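You operate a simulated robot arm through the tools that you are given. There is no shell and no other tool. Be economical: measure what you need, move in short steps, check, and stop when the job is done.

The job below is to be done with a simulated two-armed robot. You get a single attempt, and the scene is never put back.

JOB
Take the frame duster on the prep table top and put it away on the sideboard top.

It is judged by the outcome, as a careful person would: the job done as asked, and still so three seconds after it is handed in. It fails if anything else is knocked over, pushed out of place, dropped, spilled or broken.

ROBOT AND FRAMES
Two 7-joint arms with two-finger parallel grippers on one trunk, on a base that drives. Base frame: it is fixed to the floor where the robot stands at the start and does not move with it; the origin is under the middle of the robot, x ahead of it, y to its left, z up. Readings come in m, rad, newtons and seconds.
The left shoulder is at the start at [0.06, 0.143, 0.926], the right one opposite. With the tool pointing down near the work surface each hand reaches from about 0.3 to 0.72 m from the robot's upright axis, wherever it stands, measured 20 degrees to its own side. Places, roughly: sideboard top [2.4, 1.9, 0.8]. Payload 1.57 kg a hand.
The TCP of each hand is the grasp point between the finger pads, 0.03 m short of the fingertips. In the tool frame z runs along the fingers and y along their closing line. The gripper opens to 0.11 m. The fingers are 0.024 m wide and 0.012 m thick; the gripper's body (0.048 by 0.112 m) begins 0.078 m behind the TCP.
Orientation is that of the tool frame in the base frame, as a unit quaternion [w, x, y, z]. With the fingers straight down and closing along the base's y, the tool's x points along the base's -x, its y along +y and its z along -z.

CONTROLS
- The arms move only by the tool drive_tool. It takes "left_rows", "right_rows" or both (then of equal length, played together; a hand with none holds still); each is a list of rows, each a list of 3 entries, a list of its own where there are three numbers: the shift along the base's x, y, z in m, then the turn, a rotation vector about the base's x, y, z in rad, then the gripper command, from -1 (shut) to 1 (fully open), values between in proportion. In form: [[[tx, ty, tz], [ax, ay, az], claw], ...]. A call has 1 to 8 rows; each row is the pose to reach, as a shift and turn from the pose commanded when the call began. A row lasts 0.2 s, in which the tool goes at most 0.05 m and 0.15 rad; a call with a longer step from one row to the next is refused whole, and so is a gripper value outside its range. Where a pose cannot be reached the arm comes as near as it can. A force on the tool above 40 N (or 10 N above the force at the start of the call, whichever is more), or a blocked arm, ends the call early, and 0.2 s more pass. Each finger travels about 0.045 m/s and halts on what it meets, pressing with about 32 N; the grip force reading is that of the motor and also rises with nothing between the fingers. The clock runs only during rows and for 0.2 s after the last one: add rows that repeat a pose to give the fingers time. The reply holds the time, the measured pose of the TCP, the force on the tool along the base axes, the opening and the grip force, in the units named above and with some noise.
- Cameras (640 x 400 px; columns grow to the right, rows downward): "scene" is now at [0.0459, -0.0092, 1.5329]; the picture's right is [-0.11, -0.99, 0.00], its down [-0.77, 0.08, -0.64] and it looks along [0.63, -0.07, -0.77] (base axes); focal length 254 px, centre (320, 200). "left" rides on the left gripper at [0.07, -0.016, -0.141] in its tool frame; the picture's right is [0.23, 0.97, 0.00], its down [-0.86, 0.20, -0.48] and it looks along [-0.47, 0.11, 0.88] (tool axes); focal length 222 px, centre (320, 200). "right" rides on the right gripper at [0.07, 0.016, -0.141] in its tool frame; the picture's right is [-0.23, 0.97, 0.00], its down [-0.86, -0.20, -0.48] and it looks along [-0.47, -0.11, 0.88] (tool axes); focal length 222 px, centre (320, 200). There is no depth. A picture from a camera that has moved, and an enlarged one, comes with that camera's place and axes in the base frame and with its lens.
- capture(camera): a new picture of that camera. It takes no simulated time.
- raise_lower(by): slides the trunk up (or, below 0, down) by that many m; the arms and the scene camera ride with it, the base frame stays. It gives what a move gives, with no picture.
- steer(legs): drives the robot by 1 to 6 legs, each [ahead, left, turn to the left] in m, m and rad, along the robot's own axes; the way and the turn of a leg run together, so that a leg with both is an arc; at most 1.5 m and 3.142 rad a leg. The arms and the cameras ride along, it lands a little off, and it stops where it bumps. It gives what a move gives.
- pan_tilt(pan, tilt): turns the head with the scene camera to pan (to the left, within 1.501 rad either way) and tilt (down, from -0.506 to 1.204), counted from straight ahead of the robot. It gives what a move gives.
- close_up(camera, box): a new picture of the part [left, top, right, bottom] of that camera's present view, enlarged. It takes no simulated time.
- finish_job(): hands the job in; it is judged then, once.

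Work in short steps. Places have to be worked out from the pictures, the camera data and where the tool is seen: move nearer, look again, correct. Check each grasp and each placing, and mend what went wrong. You have 120 turns and 108 pictures in all, those below and enlarged ones among them. Open the grippers and draw the arms clear of the work before you hand the job in, unless the task says otherwise; then end with one line.

The tools are called after "Request:" by a JSON object that holds its "fn" and its "kwargs". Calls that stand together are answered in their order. drive_tool: Moves the arms, as the interface text tells. Its arguments: {"type":"object","properties":{"left_rows":{"type":"array","items":{"type":"array"}},"right_rows":{"type":"array","items":{"type":"array"}}},"required":[]} The other tools are called the same way: raise_lower (by) slides the trunk up or down; steer (legs) drives the base; pan_tilt (pan, tilt) turns the head that bears the scene camera; capture (camera) takes a picture; close_up (camera, box) takes an enlarged picture of a part of a camera's view; finish_job () hands the job in.

At the start:

```text
t: 0.0
left_eef_pos: [0.5445, 0.2462, 1.0505]
left_tcp_rot: [0.0, 0.0, 1.0, 0.0]
left_wrist_force: [0.2, -0.9, 0.1]
left_grip_width: 0.1102
left_grip_force: 0.0
right_eef_pos: [0.4458, -0.2372, 1.05]
right_tcp_rot: [0.0, 0.0, 1.0, 0.0]
right_wrist_force: [0.5, -0.3, 0.2]
right_grip_width: 0.1101
right_grip_force: 0.0
trunk travel left (down, up): [-0.525, 0.065]
robot x, y, heading: [0.0017, 0.0043, -0.002]
head pan, tilt: [-0.108, 0.881]
```

scene: 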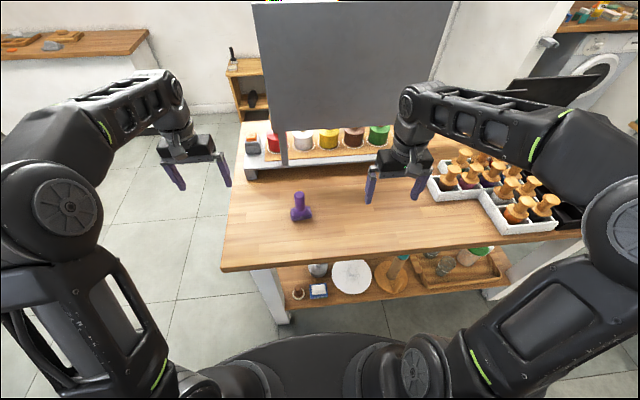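
right: 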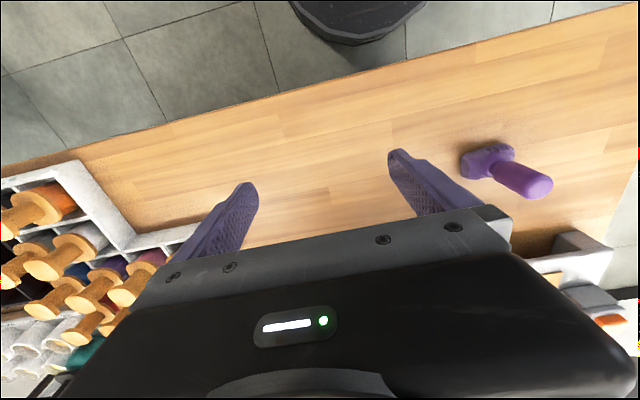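
left: 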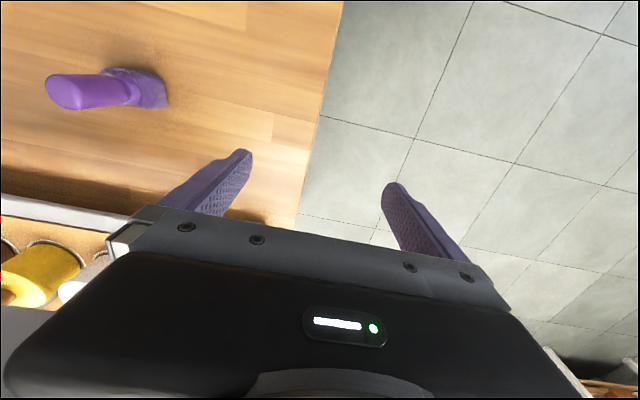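

The purple object standing on the bare tabletop, near (0.53, 0.0), looks like the duster. I'll enlarge it and the surroundings to check.

Request:
{"fn": "close_up", "kwargs": {"camera": "scene", "box": [240, 160, 360, 235]}}

Request:
{"fn": "close_up", "kwargs": {"camera": "left", "box": [0, 20, 240, 170]}}

Request:
{"fn": "close_up", "kwargs": {"camera": "scene", "box": [220, 90, 600, 310]}}

```text
5.33 times, centred on (300, 198) of scene
camera zoom: at [0.0459, -0.0092, 1.5329], right [-0.11, -0.99, 0.0], down [-0.77, 0.08, -0.64], along [0.63, -0.07, -0.77], focal length 1356 px, centre (427, 213)
```

zoom: 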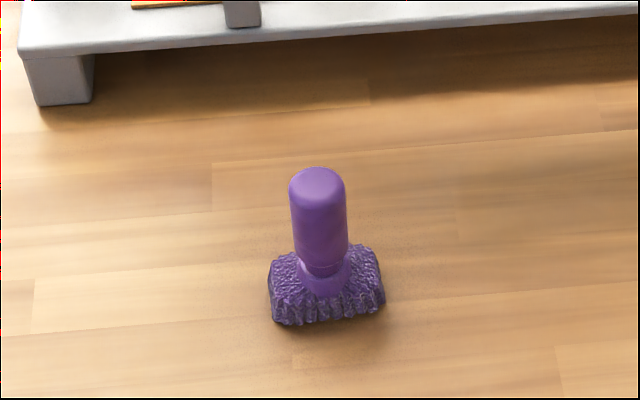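

```text
2.67 times, centred on (120, 95) of left
camera zoom: at [0.475, 0.2297, 1.1926], right [-0.23, 0.97, 0.0], down [0.86, 0.2, 0.48], along [0.47, 0.11, -0.88], focal length 592 px, centre (853, 480)
```

zoom: 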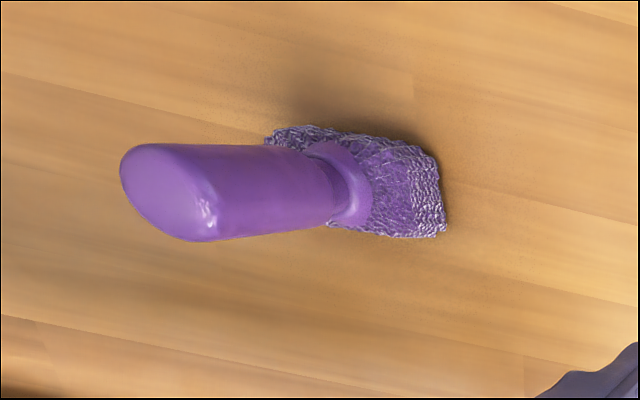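

```text
1.68 times, centred on (410, 200) of scene
camera zoom: at [0.0459, -0.0092, 1.5329], right [-0.11, -0.99, 0.0], down [-0.77, 0.08, -0.64], along [0.63, -0.07, -0.77], focal length 428 px, centre (168, 200)
```

zoom: 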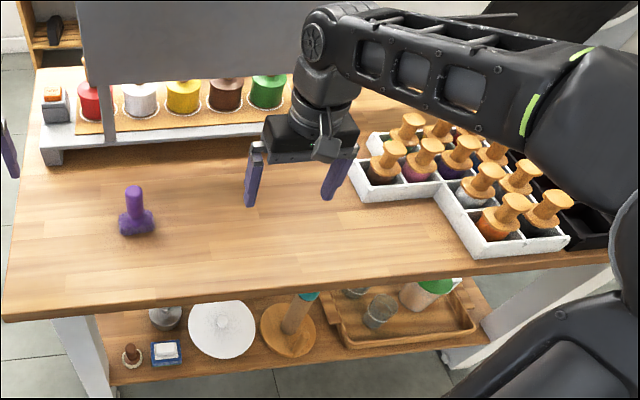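

The duster stands upright with its handle up. Triangulating puts the handle axis at about (0.539, -0.003), its top at z≈0.965, about 0.031 thick. I'll bring the left hand above it at the present height and look.

Request:
{"fn": "drive_tool", "kwargs": {"left_rows": [[[0, -0.05, 0], [0, 0, 0], 1], [[0, -0.1, 0], [0, 0, 0], 1], [[-0.003, -0.15, 0], [0, 0, 0], 1], [[-0.005, -0.2, 0], [0, 0, 0], 1], [[-0.005, -0.249, 0], [0, 0, 0], 1], [[-0.005, -0.249, 0], [0, 0, 0], 1]]}}

Request:
{"fn": "capture", "kwargs": {"camera": "left"}}

Request:
{"fn": "capture", "kwargs": {"camera": "scene"}}

```text
t: 1.4
left_eef_pos: [0.5396, -0.0023, 1.0501]
left_tcp_rot: [0.001, 0.0, 1.0, 0.0]
left_wrist_force: [-0.9, 0.2, 0.1]
left_grip_width: 0.1099
left_grip_force: 0.0
right_eef_pos: [0.4449, -0.2354, 1.0508]
right_tcp_rot: [0.0, 0.0, 1.0, 0.0]
right_wrist_force: [-0.6, -0.1, -0.2]
right_grip_width: 0.1101
right_grip_force: 0.0
trunk travel left (down, up): [-0.525, 0.065]
robot x, y, heading: [-0.0035, -0.0032, -0.003]
head pan, tilt: [-0.108, 0.881]
```

```text
101 pictures are left
camera left: at [0.4708, -0.0199, 1.1921], right [-0.23, 0.97, 0.0], down [0.85, 0.2, 0.48], along [0.47, 0.11, -0.88], focal length 222 px, centre (320, 200)
```

left: 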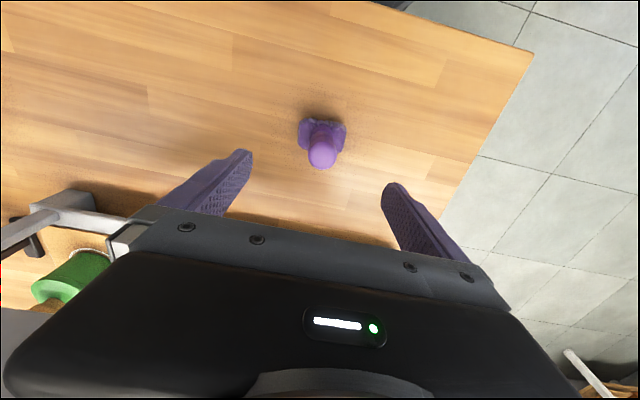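

```text
100 pictures are left
camera scene: at [0.0458, -0.0086, 1.5329], right [-0.11, -0.99, 0.0], down [-0.77, 0.08, -0.64], along [0.63, -0.07, -0.77], focal length 254 px, centre (320, 200)
```

scene: 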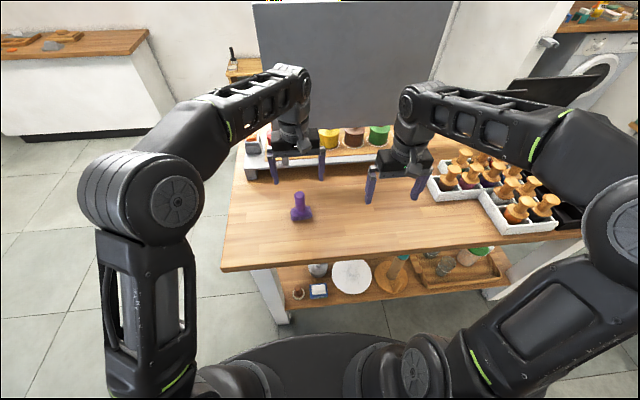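

From the left camera the handle top comes out at about (0.541, -0.001), so the tool is centred. I'll lower to z≈0.935, close, and wait for the fingers.

Request:
{"fn": "drive_tool", "kwargs": {"left_rows": [[[0.001, 0.001, -0.04], [0, 0, 0], 1], [[0.001, 0.001, -0.08], [0, 0, 0], 1], [[0.001, 0.001, -0.115], [0, 0, 0], 1], [[0.001, 0.001, -0.115], [0, 0, 0], 1]]}}

Request:
{"fn": "close_up", "kwargs": {"camera": "scene", "box": [220, 130, 380, 230]}}

Request:
{"fn": "capture", "kwargs": {"camera": "left"}}

```text
t: 2.4
left_eef_pos: [0.5403, -0.0022, 0.9353]
left_tcp_rot: [0.0, -0.001, 1.0, 0.0]
left_wrist_force: [-0.3, 0.2, 1.1]
left_grip_width: 0.11
left_grip_force: 0.1
right_eef_pos: [0.4456, -0.2362, 1.0498]
right_tcp_rot: [0.001, 0.001, 1.0, -0.001]
right_wrist_force: [0.7, -0.2, 0.1]
right_grip_width: 0.1099
right_grip_force: 0.1
trunk travel left (down, up): [-0.525, 0.065]
robot x, y, heading: [0.0018, 0.0015, 0.0]
head pan, tilt: [-0.108, 0.881]
```

```text
4.00 times, centred on (300, 180) of scene
camera zoom: at [0.0457, -0.0093, 1.533], right [-0.11, -0.99, 0.0], down [-0.77, 0.08, -0.64], along [0.63, -0.07, -0.77], focal length 1017 px, centre (400, 280)
```

zoom: 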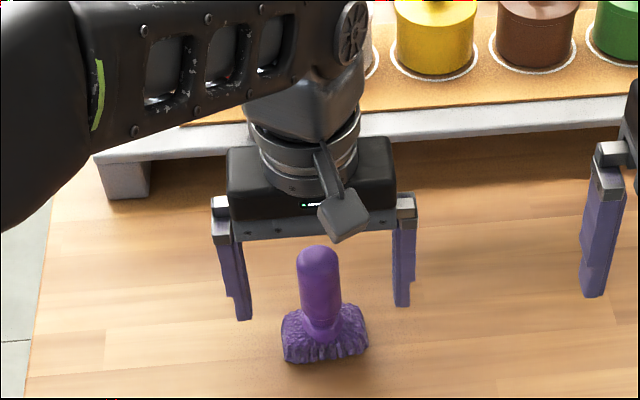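

```text
98 pictures are left
camera left: at [0.471, -0.0189, 1.077], right [-0.23, 0.97, 0.0], down [0.85, 0.2, 0.48], along [0.47, 0.11, -0.88], focal length 222 px, centre (320, 200)
```

left: 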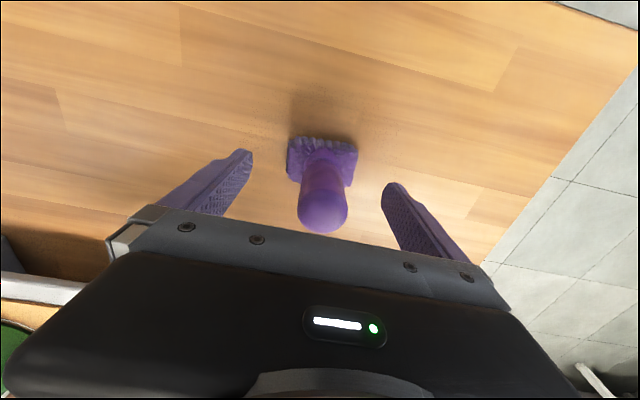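

The handle sits between the fingers and both views agree on x≈0.54. I'll close now.

Request:
{"fn": "drive_tool", "kwargs": {"left_rows": [[[0, 0, 0], [0, 0, 0], -1], [[0, 0, 0], [0, 0, 0], -1], [[0, 0, 0], [0, 0, 0], -1], [[0, 0, 0], [0, 0, 0], -1], [[0, 0, 0], [0, 0, 0], -1], [[0, 0, 0], [0, 0, 0], -1], [[0, 0, 0], [0, 0, 0], -1]]}}

Request:
{"fn": "close_up", "kwargs": {"camera": "scene", "box": [220, 130, 380, 230]}}

```text
t: 4.0
left_eef_pos: [0.5416, -0.0026, 0.9351]
left_tcp_rot: [0.001, 0.0, 1.0, 0.0]
left_wrist_force: [0.6, 0.3, -0.2]
left_grip_width: 0.0305
left_grip_force: 31.9
right_eef_pos: [0.4445, -0.2362, 1.0512]
right_tcp_rot: [0.0, 0.0, 1.0, 0.0]
right_wrist_force: [-0.5, 0.1, 1.0]
right_grip_width: 0.11
right_grip_force: 0.1
trunk travel left (down, up): [-0.525, 0.065]
robot x, y, heading: [0.0006, -0.0016, 0.0]
head pan, tilt: [-0.108, 0.881]
```

```text
4.00 times, centred on (300, 180) of scene
camera zoom: at [0.0459, -0.0093, 1.5329], right [-0.11, -0.99, 0.0], down [-0.77, 0.08, -0.64], along [0.63, -0.07, -0.77], focal length 1017 px, centre (400, 280)
```

zoom: 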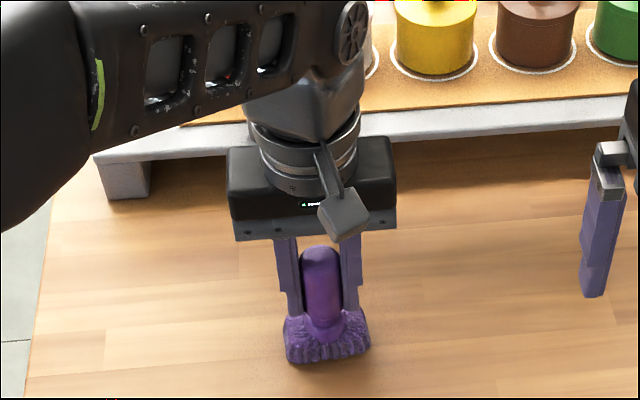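

Gripped at 0.0305 m with 32 N. I'll lift straight up 0.15 and check that it comes along.

Request:
{"fn": "drive_tool", "kwargs": {"left_rows": [[[0, 0, 0.04], [0, 0, 0], -1], [[0, 0, 0.08], [0, 0, 0], -1], [[0, 0, 0.12], [0, 0, 0], -1], [[0, 0, 0.15], [0, 0, 0], -1], [[-0.04, 0.03, 0.15], [0, 0, 0], -1], [[-0.08, 0.06, 0.15], [0, 0, 0], -1], [[-0.11, 0.09, 0.15], [0, 0, 0], -1]]}}

Request:
{"fn": "capture", "kwargs": {"camera": "scene"}}

Request:
{"fn": "capture", "kwargs": {"camera": "left"}}

```text
t: 5.6
left_eef_pos: [0.4271, 0.0895, 1.0859]
left_tcp_rot: [0.001, 0.001, 1.0, -0.001]
left_wrist_force: [-0.9, 0.1, -0.1]
left_grip_width: 0.0302
left_grip_force: 32.1
left hand out of reach, approached as far as the arm can: row 4
right_eef_pos: [0.4447, -0.2357, 1.0515]
right_tcp_rot: [0.0, 0.0, 1.0, 0.001]
right_wrist_force: [-0.1, -0.5, 0.1]
right_grip_width: 0.1102
right_grip_force: 0.1
trunk travel left (down, up): [-0.525, 0.065]
robot x, y, heading: [0.0002, 0.0016, -0.003]
head pan, tilt: [-0.108, 0.881]
```

```text
96 pictures are left
camera scene: at [0.0447, -0.0081, 1.533], right [-0.11, -0.99, 0.0], down [-0.77, 0.08, -0.64], along [0.63, -0.07, -0.77], focal length 254 px, centre (320, 200)
```

scene: 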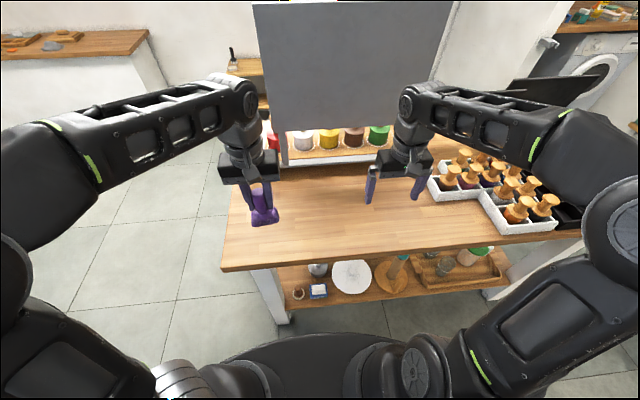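

```text
95 pictures are left
camera left: at [0.3588, 0.0721, 1.2278], right [-0.23, 0.97, 0.0], down [0.86, 0.2, 0.48], along [0.47, 0.11, -0.88], focal length 222 px, centre (320, 200)
```

left: 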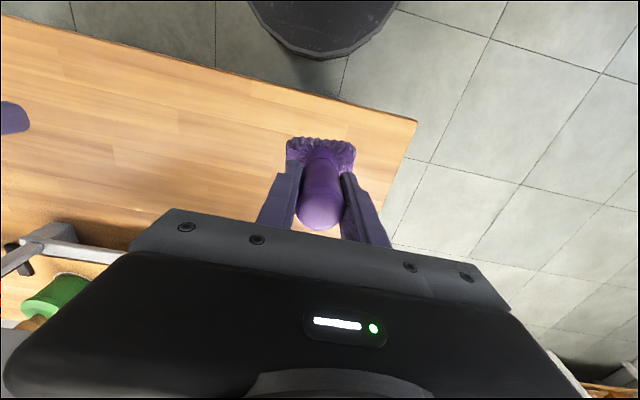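

The duster is held. Before driving, I'll look toward the sideboard and around for obstacles.

Request:
{"fn": "pan_tilt", "kwargs": {"pan": 0.75, "tilt": 0.45}}

Request:
{"fn": "capture", "kwargs": {"camera": "scene"}}

Request:
{"fn": "pan_tilt", "kwargs": {"pan": 1.5, "tilt": 0.6}}

Request:
{"fn": "capture", "kwargs": {"camera": "scene"}}

Request:
{"fn": "pan_tilt", "kwargs": {"pan": -1.5, "tilt": 0.6}}

Request:
{"fn": "capture", "kwargs": {"camera": "scene"}}

```text
t: 6.8
left_eef_pos: [0.4293, 0.0879, 1.0855]
left_tcp_rot: [-0.001, 0.0, 1.0, 0.0]
left_wrist_force: [-0.2, 0.4, -0.4]
left_grip_width: 0.0301
left_grip_force: 31.4
right_eef_pos: [0.4456, -0.2359, 1.0507]
right_tcp_rot: [-0.001, -0.001, 1.0, -0.001]
right_wrist_force: [-0.6, -0.3, -0.3]
right_grip_width: 0.11
right_grip_force: 0.0
trunk travel left (down, up): [-0.525, 0.065]
robot x, y, heading: [0.0001, -0.0, -0.002]
head pan, tilt: [0.75, 0.45]
```

```text
94 pictures are left
camera scene: at [0.0371, 0.0618, 1.5698], right [0.68, -0.73, 0.0], down [-0.32, -0.3, -0.9], along [0.66, 0.61, -0.44], focal length 254 px, centre (320, 200)
```

scene: 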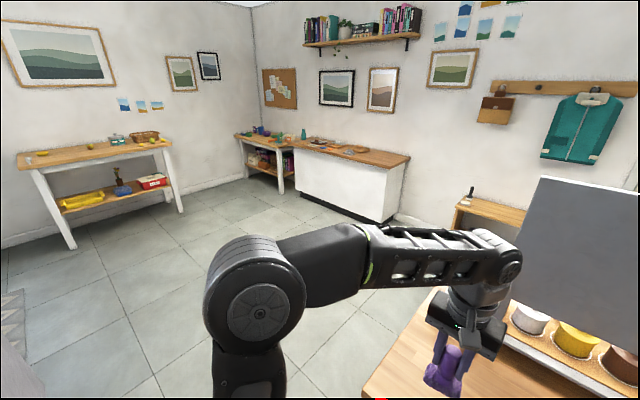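

```text
t: 7.9
left_eef_pos: [0.4289, 0.0878, 1.0858]
left_tcp_rot: [-0.001, -0.001, 1.0, 0.001]
left_wrist_force: [-0.2, 0.3, -0.4]
left_grip_width: 0.0298
left_grip_force: 32.2
right_eef_pos: [0.4442, -0.2355, 1.0513]
right_tcp_rot: [-0.001, 0.0, 1.0, 0.0]
right_wrist_force: [-0.7, -0.2, 0.0]
right_grip_width: 0.1099
right_grip_force: 0.0
trunk travel left (down, up): [-0.525, 0.065]
robot x, y, heading: [0.0006, -0.0004, -0.003]
head pan, tilt: [1.499, 0.6]
```

```text
93 pictures are left
camera scene: at [-0.0237, 0.0872, 1.5563], right [1.0, -0.07, 0.0], down [-0.04, -0.56, -0.83], along [0.06, 0.82, -0.56], focal length 254 px, centre (320, 200)
```

scene: 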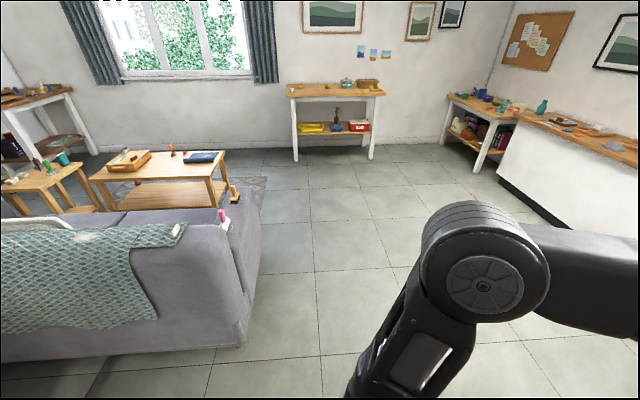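

```text
t: 10.5
left_eef_pos: [0.4292, 0.0881, 1.0853]
left_tcp_rot: [0.0, 0.0, 1.0, 0.0]
left_wrist_force: [-0.5, 0.0, -0.9]
left_grip_width: 0.0291
left_grip_force: 33.0
right_eef_pos: [0.4455, -0.2354, 1.0499]
right_tcp_rot: [0.0, 0.0, 1.0, 0.0]
right_wrist_force: [1.0, -0.4, 0.1]
right_grip_width: 0.11
right_grip_force: 0.0
trunk travel left (down, up): [-0.525, 0.065]
robot x, y, heading: [-0.003, 0.0019, -0.001]
head pan, tilt: [-1.499, 0.6]
```

```text
92 pictures are left
camera scene: at [-0.0238, -0.0891, 1.5563], right [-1.0, -0.07, 0.0], down [-0.04, 0.56, -0.83], along [0.06, -0.82, -0.56], focal length 254 px, centre (320, 200)
```

scene: 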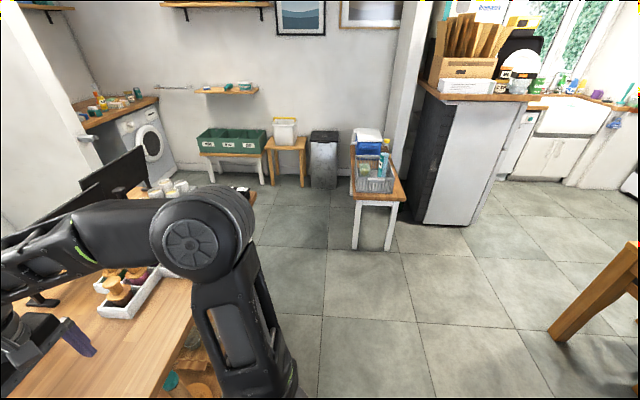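

The sideboard is the white unit with a wooden top: front edge x≈2.05, y from about 1.05 to 2.33. Floor to my left is clear ahead of the sofa corner at about (-0.39, 0.9). I'll strafe left off the table front first and look again.

Request:
{"fn": "steer", "kwargs": {"legs": [[-0.04, 0.0, 0.0], [0.0, 0.55, 0.0], [0.35, 0.35, 0.0]]}}

Request:
{"fn": "pan_tilt", "kwargs": {"pan": 0.3, "tilt": 0.5}}

Request:
{"fn": "capture", "kwargs": {"camera": "scene"}}

```text
t: 16.7
left_eef_pos: [0.738, 0.9927, 1.0852]
left_tcp_rot: [0.001, 0.0, 1.0, 0.0]
left_wrist_force: [0.8, 0.2, -0.4]
left_grip_width: 0.0285
left_grip_force: 31.8
right_eef_pos: [0.7557, 0.6678, 1.0509]
right_tcp_rot: [0.0, 0.0, 1.0, 0.0]
right_wrist_force: [-0.2, -0.9, 0.2]
right_grip_width: 0.1102
right_grip_force: 0.1
trunk travel left (down, up): [-0.525, 0.065]
robot x, y, heading: [0.3115, 0.9043, 0.003]
head pan, tilt: [-1.499, 0.6]
```

```text
t: 18.5
left_eef_pos: [0.7382, 0.9918, 1.0858]
left_tcp_rot: [0.0, 0.0, 1.0, -0.001]
left_wrist_force: [0.1, -0.1, -1.1]
left_grip_width: 0.0288
left_grip_force: 31.9
right_eef_pos: [0.7547, 0.6683, 1.0504]
right_tcp_rot: [0.0, 0.0, 1.0, -0.001]
right_wrist_force: [0.1, 0.7, 0.2]
right_grip_width: 0.1101
right_grip_force: 0.1
trunk travel left (down, up): [-0.525, 0.065]
robot x, y, heading: [0.3084, 0.9035, -0.0]
head pan, tilt: [0.3, 0.499]
```

```text
91 pictures are left
camera scene: at [0.3657, 0.93, 1.5654], right [0.3, -0.96, 0.0], down [-0.46, -0.14, -0.88], along [0.84, 0.26, -0.48], focal length 254 px, centre (320, 200)
```

scene: 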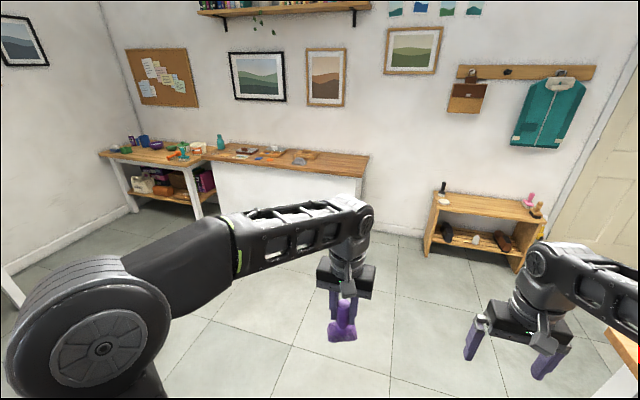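

The right end of the sideboard top (y≈1.15–1.45) looks free. I'll drive nearer and look down on it.

Request:
{"fn": "steer", "kwargs": {"legs": [[0.95, 0.3, 0.0]]}}

Request:
{"fn": "pan_tilt", "kwargs": {"pan": 0.25, "tilt": 0.6}}

Request:
{"fn": "capture", "kwargs": {"camera": "scene"}}

```text
t: 23.6
left_eef_pos: [1.6883, 1.2917, 1.086]
left_tcp_rot: [-0.001, 0.001, 1.0, 0.0]
left_wrist_force: [0.2, -0.5, -0.6]
left_grip_width: 0.0286
left_grip_force: 31.8
right_eef_pos: [1.7019, 0.9677, 1.0502]
right_tcp_rot: [0.0, 0.0, 1.0, 0.0]
right_wrist_force: [-0.3, 0.5, 0.4]
right_grip_width: 0.1101
right_grip_force: 0.0
trunk travel left (down, up): [-0.525, 0.065]
robot x, y, heading: [1.2575, 1.2082, -0.0]
head pan, tilt: [0.3, 0.499]
```

```text
t: 24.3
left_eef_pos: [1.688, 1.2913, 1.0867]
left_tcp_rot: [-0.001, 0.001, 1.0, -0.001]
left_wrist_force: [0.2, 0.9, 0.0]
left_grip_width: 0.0287
left_grip_force: 31.7
right_eef_pos: [1.7025, 0.9661, 1.0517]
right_tcp_rot: [0.001, 0.0, 1.0, 0.0]
right_wrist_force: [0.5, -0.6, -0.7]
right_grip_width: 0.1102
right_grip_force: 0.1
trunk travel left (down, up): [-0.525, 0.065]
robot x, y, heading: [1.259, 1.2023, -0.003]
head pan, tilt: [0.25, 0.6]
```

```text
90 pictures are left
camera scene: at [1.3136, 1.2247, 1.5563], right [0.24, -0.97, 0.0], down [-0.55, -0.14, -0.83], along [0.8, 0.2, -0.56], focal length 254 px, centre (320, 200)
```

scene: 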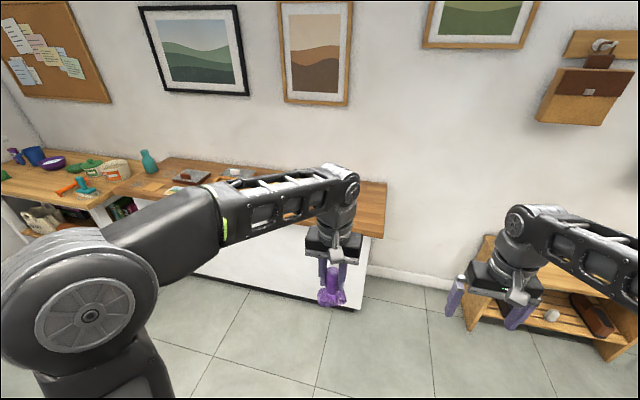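

Sideboard front edge ≈2.17, right end y≈1.16; items lie at y≥1.7. I'll drive 0.42 ahead, keeping the duster (bottom z≈1.01) well above the top, then look.

Request:
{"fn": "steer", "kwargs": {"legs": [[0.42, 0.0, 0.0]]}}

Request:
{"fn": "pan_tilt", "kwargs": {"pan": 0.1, "tilt": 0.8}}

Request:
{"fn": "capture", "kwargs": {"camera": "scene"}}

Request:
{"fn": "capture", "kwargs": {"camera": "left"}}

```text
t: 26.9
left_eef_pos: [2.1112, 1.2855, 1.0857]
left_tcp_rot: [-0.001, 0.005, 1.0, 0.0]
left_wrist_force: [0.4, 0.0, 0.3]
left_grip_width: 0.0286
left_grip_force: 32.5
right_eef_pos: [2.1241, 0.962, 1.0513]
right_tcp_rot: [0.0, 0.004, 1.0, 0.0]
right_wrist_force: [0.7, 0.8, -0.3]
right_grip_width: 0.11
right_grip_force: 0.1
trunk travel left (down, up): [-0.525, 0.065]
robot x, y, heading: [1.6838, 1.2038, -0.014]
head pan, tilt: [0.25, 0.6]
```

```text
t: 27.6
left_eef_pos: [2.1103, 1.2873, 1.0856]
left_tcp_rot: [0.001, 0.004, 1.0, 0.0]
left_wrist_force: [0.0, 0.5, -0.8]
left_grip_width: 0.0288
left_grip_force: 31.8
right_eef_pos: [2.1246, 0.9612, 1.0508]
right_tcp_rot: [0.0, 0.005, 1.0, 0.0]
right_wrist_force: [0.2, 0.1, -0.6]
right_grip_width: 0.11
right_grip_force: 0.1
trunk travel left (down, up): [-0.525, 0.065]
robot x, y, heading: [1.681, 1.2023, -0.012]
head pan, tilt: [0.099, 0.799]
```

```text
89 pictures are left
camera scene: at [1.7309, 1.2084, 1.5395], right [0.09, -1.0, 0.0], down [-0.71, -0.07, -0.7], along [0.69, 0.06, -0.72], focal length 254 px, centre (320, 200)
```

scene: 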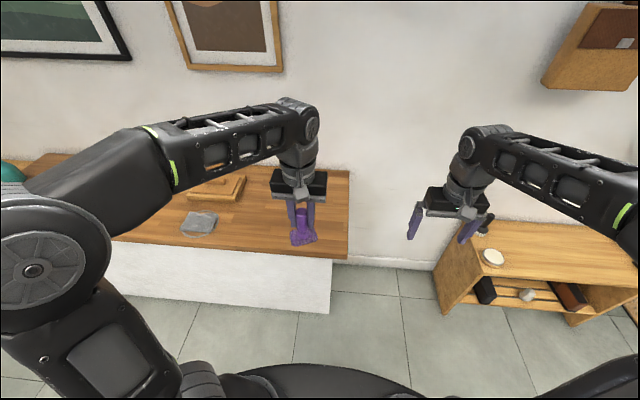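

```text
88 pictures are left
camera left: at [2.0416, 1.2698, 1.2276], right [-0.22, 0.98, 0.0], down [0.86, 0.19, 0.48], along [0.47, 0.1, -0.88], focal length 222 px, centre (320, 200)
```

left: 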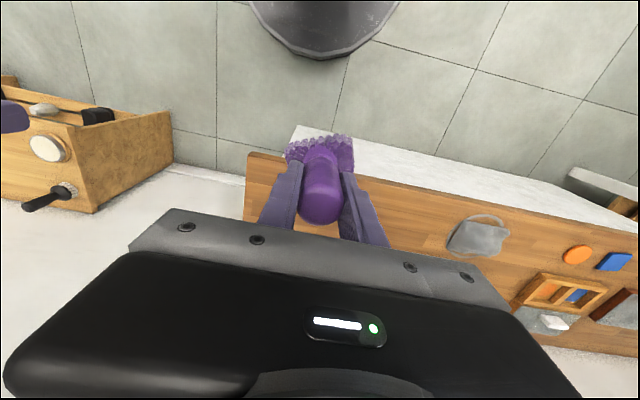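

The sideboard top spans the gap under the hand; the stone is at (2.28, 1.71), so (2.31, 1.38) has clear space all round. I'll move over it at height.

Request:
{"fn": "drive_tool", "kwargs": {"left_rows": [[[0.04, 0.019, 0], [0, 0, 0], -1], [[0.08, 0.038, 0], [0, 0, 0], -1], [[0.12, 0.057, 0], [0, 0, 0], -1], [[0.16, 0.076, 0], [0, 0, 0], -1], [[0.2, 0.095, 0], [0, 0, 0], -1], [[0.2, 0.095, -0.04], [0, 0, 0], -1], [[0.2, 0.095, -0.08], [0, 0, 0], -1], [[0.2, 0.095, -0.12], [0, 0, 0], -1]]}}

Request:
{"fn": "capture", "kwargs": {"camera": "scene"}}

Request:
{"fn": "capture", "kwargs": {"camera": "left"}}

```text
t: 29.4
left_eef_pos: [2.3085, 1.3803, 0.9672]
left_tcp_rot: [0.0, 0.005, 1.0, 0.001]
left_wrist_force: [-0.6, 0.2, -1.8]
left_grip_width: 0.029
left_grip_force: 31.6
left hand out of reach, approached as far as the arm can: row 4, 5, 6
right_eef_pos: [2.1216, 0.9613, 1.0523]
right_tcp_rot: [0.002, 0.004, 1.0, 0.0]
right_wrist_force: [-0.2, -0.1, 0.4]
right_grip_width: 0.1096
right_grip_force: 0.0
trunk travel left (down, up): [-0.525, 0.065]
robot x, y, heading: [1.6796, 1.2027, -0.005]
head pan, tilt: [0.099, 0.799]
```

```text
87 pictures are left
camera scene: at [1.7288, 1.208, 1.5396], right [0.09, -1.0, 0.0], down [-0.71, -0.07, -0.7], along [0.7, 0.06, -0.72], focal length 254 px, centre (320, 200)
```

scene: 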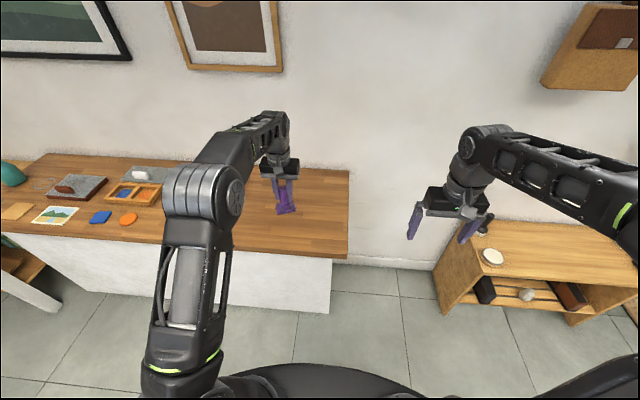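

```text
86 pictures are left
camera left: at [2.2396, 1.3642, 1.1075], right [-0.22, 0.98, 0.0], down [0.86, 0.19, 0.48], along [0.47, 0.1, -0.88], focal length 222 px, centre (320, 200)
```

left: 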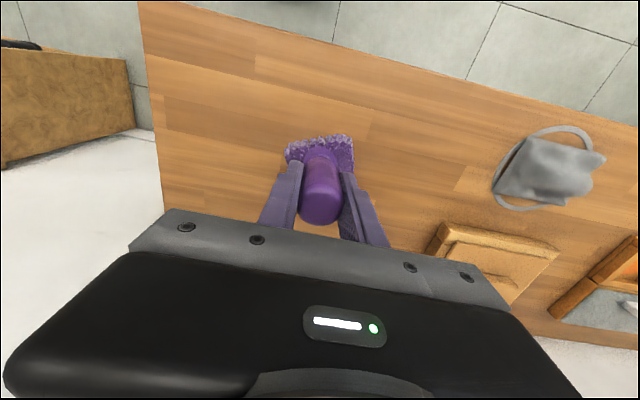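

Everything nearby (stone, small frame) is over 0.25 m away. I'll lower to about z=0.90, then feel for the surface in small steps.

Request:
{"fn": "drive_tool", "kwargs": {"left_rows": [[[0, 0, -0.02], [0, 0, 0], -1], [[0, 0, -0.04], [0, 0, 0], -1], [[0, 0, -0.06], [0, 0, 0], -1], [[0, 0, -0.065], [0, 0, 0], -1], [[0, 0, -0.07], [0, 0, 0], -1]]}}

Request:
{"fn": "close_up", "kwargs": {"camera": "scene", "box": [220, 120, 380, 220]}}

Request:
{"fn": "capture", "kwargs": {"camera": "left"}}

```text
t: 30.6
left_eef_pos: [2.3114, 1.3812, 0.8961]
left_tcp_rot: [0.0, 0.005, 1.0, 0.0]
left_wrist_force: [0.6, 0.2, -0.2]
left_grip_width: 0.0289
left_grip_force: 31.6
right_eef_pos: [2.1237, 0.9611, 1.051]
right_tcp_rot: [0.0, 0.004, 1.0, 0.0]
right_wrist_force: [-0.5, -0.1, -0.1]
right_grip_width: 0.11
right_grip_force: 0.0
trunk travel left (down, up): [-0.525, 0.065]
robot x, y, heading: [1.6784, 1.1973, -0.009]
head pan, tilt: [0.099, 0.799]
```

```text
4.00 times, centred on (300, 170) of scene
camera zoom: at [1.7311, 1.2084, 1.5394], right [0.09, -1.0, 0.0], down [-0.71, -0.07, -0.7], along [0.69, 0.06, -0.72], focal length 1017 px, centre (400, 320)
```

zoom: 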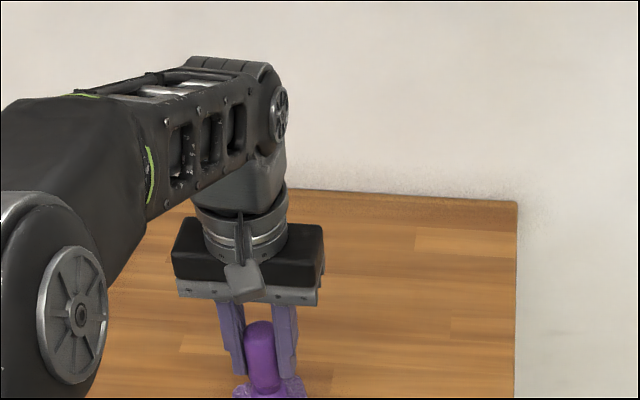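

```text
84 pictures are left
camera left: at [2.2418, 1.3648, 1.0374], right [-0.22, 0.98, 0.0], down [0.86, 0.19, 0.48], along [0.47, 0.1, -0.88], focal length 222 px, centre (320, 200)
```

left: 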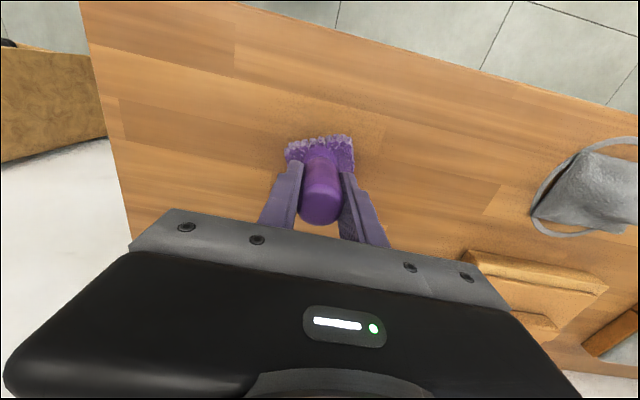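

No contact yet (force ~0). I'll go down 0.012 slowly and read the force.

Request:
{"fn": "drive_tool", "kwargs": {"left_rows": [[[0, 0, -0.004], [0, 0, 0], -1], [[0, 0, -0.008], [0, 0, 0], -1], [[0, 0, -0.012], [0, 0, 0], -1]]}}

Request:
{"fn": "capture", "kwargs": {"camera": "left"}}

```text
t: 31.4
left_eef_pos: [2.3103, 1.3818, 0.8847]
left_tcp_rot: [0.0, 0.004, 1.0, 0.0]
left_wrist_force: [-0.4, -0.1, -1.4]
left_grip_width: 0.0287
left_grip_force: 31.8
right_eef_pos: [2.1236, 0.9622, 1.0514]
right_tcp_rot: [0.0, 0.004, 1.0, 0.001]
right_wrist_force: [0.5, -0.4, 0.0]
right_grip_width: 0.11
right_grip_force: 0.1
trunk travel left (down, up): [-0.525, 0.065]
robot x, y, heading: [1.6826, 1.2005, -0.011]
head pan, tilt: [0.099, 0.799]
```

```text
83 pictures are left
camera left: at [2.2417, 1.3649, 1.0256], right [-0.22, 0.98, 0.0], down [0.86, 0.19, 0.48], along [0.47, 0.1, -0.88], focal length 222 px, centre (320, 200)
```

left: 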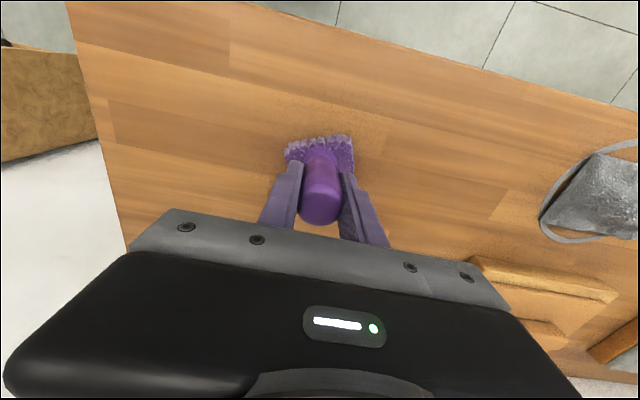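

Still no contact. Another 0.009 slowly.

Request:
{"fn": "drive_tool", "kwargs": {"left_rows": [[[0, 0, -0.003], [0, 0, 0], -1], [[0, 0, -0.006], [0, 0, 0], -1], [[0, 0, -0.009], [0, 0, 0], -1]]}}

```text
t: 32.2
left_eef_pos: [2.3114, 1.3804, 0.8802]
left_tcp_rot: [0.005, 0.004, 1.0, 0.0]
left_wrist_force: [0.6, 0.3, 29.8]
left_grip_width: 0.0294
left_grip_force: 31.9
right_eef_pos: [2.1221, 0.9627, 1.0509]
right_tcp_rot: [0.001, 0.004, 1.0, 0.0]
right_wrist_force: [-0.1, 0.0, -0.1]
right_grip_width: 0.1102
right_grip_force: 0.2
trunk travel left (down, up): [-0.525, 0.065]
robot x, y, heading: [1.678, 1.2004, -0.009]
head pan, tilt: [0.099, 0.799]
```

Contact at z≈0.880 with 30 N. I'll back off 0.005 to relieve the push and read.

Request:
{"fn": "drive_tool", "kwargs": {"left_rows": [[[0, 0, 0.003], [0, 0, 0], -1], [[0, 0, 0.005], [0, 0, 0], -1]]}}

Request:
{"fn": "capture", "kwargs": {"camera": "left"}}

```text
t: 32.8
left_eef_pos: [2.3112, 1.3819, 0.8792]
left_tcp_rot: [-0.001, 0.004, 1.0, 0.0]
left_wrist_force: [4.6, -0.1, 9.8]
left_grip_width: 0.0287
left_grip_force: 31.5
right_eef_pos: [2.1246, 0.962, 1.0512]
right_tcp_rot: [0.0, 0.004, 1.0, 0.0]
right_wrist_force: [0.6, -0.1, -0.4]
right_grip_width: 0.11
right_grip_force: 0.0
trunk travel left (down, up): [-0.525, 0.065]
robot x, y, heading: [1.6787, 1.2031, -0.009]
head pan, tilt: [0.099, 0.799]
```

```text
82 pictures are left
camera left: at [2.2411, 1.3645, 1.0207], right [-0.22, 0.98, 0.0], down [0.86, 0.19, 0.48], along [0.46, 0.1, -0.88], focal length 222 px, centre (320, 200)
```

left: 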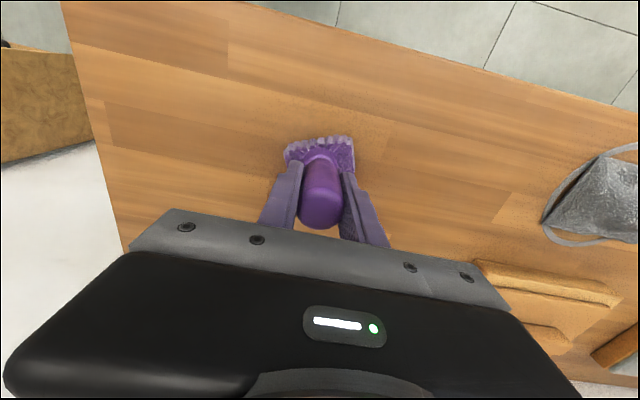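

The duster rests on the top with a light 10 N. I'll open the fingers in place, partly then fully.

Request:
{"fn": "drive_tool", "kwargs": {"left_rows": [[[0, 0, 0.001], [0, 0, 0], -0.4], [[0, 0, 0.001], [0, 0, 0], -0.2], [[0, 0, 0.001], [0, 0, 0], 0.1], [[0, 0, 0.001], [0, 0, 0], 0.4], [[0, 0, 0.001], [0, 0, 0], 0.7], [[0, 0, 0.001], [0, 0, 0], 1], [[0, 0, 0.001], [0, 0, 0], 1]]}}

Request:
{"fn": "capture", "kwargs": {"camera": "left"}}

```text
t: 34.4
left_eef_pos: [2.3096, 1.3822, 0.8792]
left_tcp_rot: [-0.001, 0.004, 1.0, 0.0]
left_wrist_force: [-0.1, -0.8, 0.5]
left_grip_width: 0.11
left_grip_force: 0.1
right_eef_pos: [2.1239, 0.962, 1.05]
right_tcp_rot: [-0.001, 0.005, 1.0, 0.0]
right_wrist_force: [-0.2, 0.0, 0.3]
right_grip_width: 0.1104
right_grip_force: 0.1
trunk travel left (down, up): [-0.525, 0.065]
robot x, y, heading: [1.6814, 1.2016, -0.009]
head pan, tilt: [0.099, 0.799]
```

```text
81 pictures are left
camera left: at [2.2415, 1.3649, 1.0226], right [-0.22, 0.98, 0.0], down [0.86, 0.19, 0.48], along [0.47, 0.1, -0.88], focal length 222 px, centre (320, 200)
```

left: 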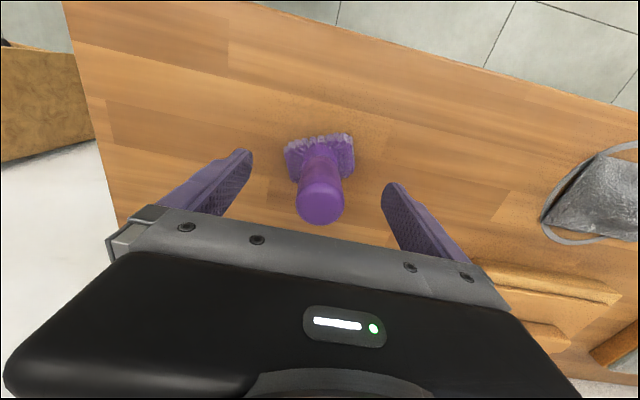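

The duster stands on its own between the open fingers. I'll rise straight up past its top, then draw back toward the robot.

Request:
{"fn": "drive_tool", "kwargs": {"left_rows": [[[0, 0, 0.03], [0, 0, 0], 1], [[0, 0, 0.07], [0, 0, 0], 1], [[0, 0, 0.11], [0, 0, 0], 1], [[0, 0, 0.15], [0, 0, 0], 1], [[0, 0, 0.18], [0, 0, 0], 1], [[-0.05, 0, 0.18], [0, 0, 0], 1], [[-0.1, 0, 0.18], [0, 0, 0], 1], [[-0.15, 0, 0.18], [0, 0, 0], 1]]}}

Request:
{"fn": "steer", "kwargs": {"legs": [[-0.35, 0, 0]]}}

Request:
{"fn": "capture", "kwargs": {"camera": "scene"}}

```text
t: 36.2
left_eef_pos: [2.1604, 1.3818, 1.0616]
left_tcp_rot: [0.001, 0.005, 1.0, 0.0]
left_wrist_force: [-0.4, -0.3, 0.8]
left_grip_width: 0.1101
left_grip_force: 0.0
left hand out of reach, approached as far as the arm can: row 4, 5
right_eef_pos: [2.1222, 0.9622, 1.0513]
right_tcp_rot: [0.001, 0.005, 1.0, 0.0]
right_wrist_force: [-0.3, -0.1, 0.1]
right_grip_width: 0.1099
right_grip_force: 0.0
trunk travel left (down, up): [-0.525, 0.065]
robot x, y, heading: [1.6828, 1.203, -0.009]
head pan, tilt: [0.099, 0.799]
```

```text
t: 38.5
left_eef_pos: [1.8111, 1.3849, 1.0618]
left_tcp_rot: [-0.001, 0.004, 1.0, 0.0]
left_wrist_force: [-0.7, -0.3, 0.1]
left_grip_width: 0.11
left_grip_force: 0.0
right_eef_pos: [1.7729, 0.9642, 1.0507]
right_tcp_rot: [0.0, 0.004, 1.0, 0.0]
right_wrist_force: [0.0, -0.2, 0.9]
right_grip_width: 0.1101
right_grip_force: 0.1
trunk travel left (down, up): [-0.525, 0.065]
robot x, y, heading: [1.3309, 1.2047, -0.009]
head pan, tilt: [0.099, 0.799]
```

```text
80 pictures are left
camera scene: at [1.3794, 1.2113, 1.5395], right [0.09, -1.0, 0.0], down [-0.71, -0.06, -0.7], along [0.69, 0.06, -0.72], focal length 254 px, centre (320, 200)
```

scene: 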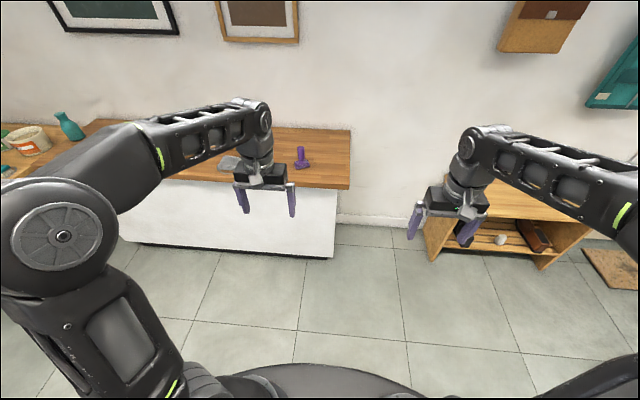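

The duster stands upright on the sideboard, other items are undisturbed, and both arms are clear with grippers open. I'll hand the job in.

Request:
{"fn": "finish_job", "kwargs": {}}

```text
The job is handed in.
```

The frame duster is standing upright on the right-hand end of the sideboard top, and I saw nothing else knocked or moved.
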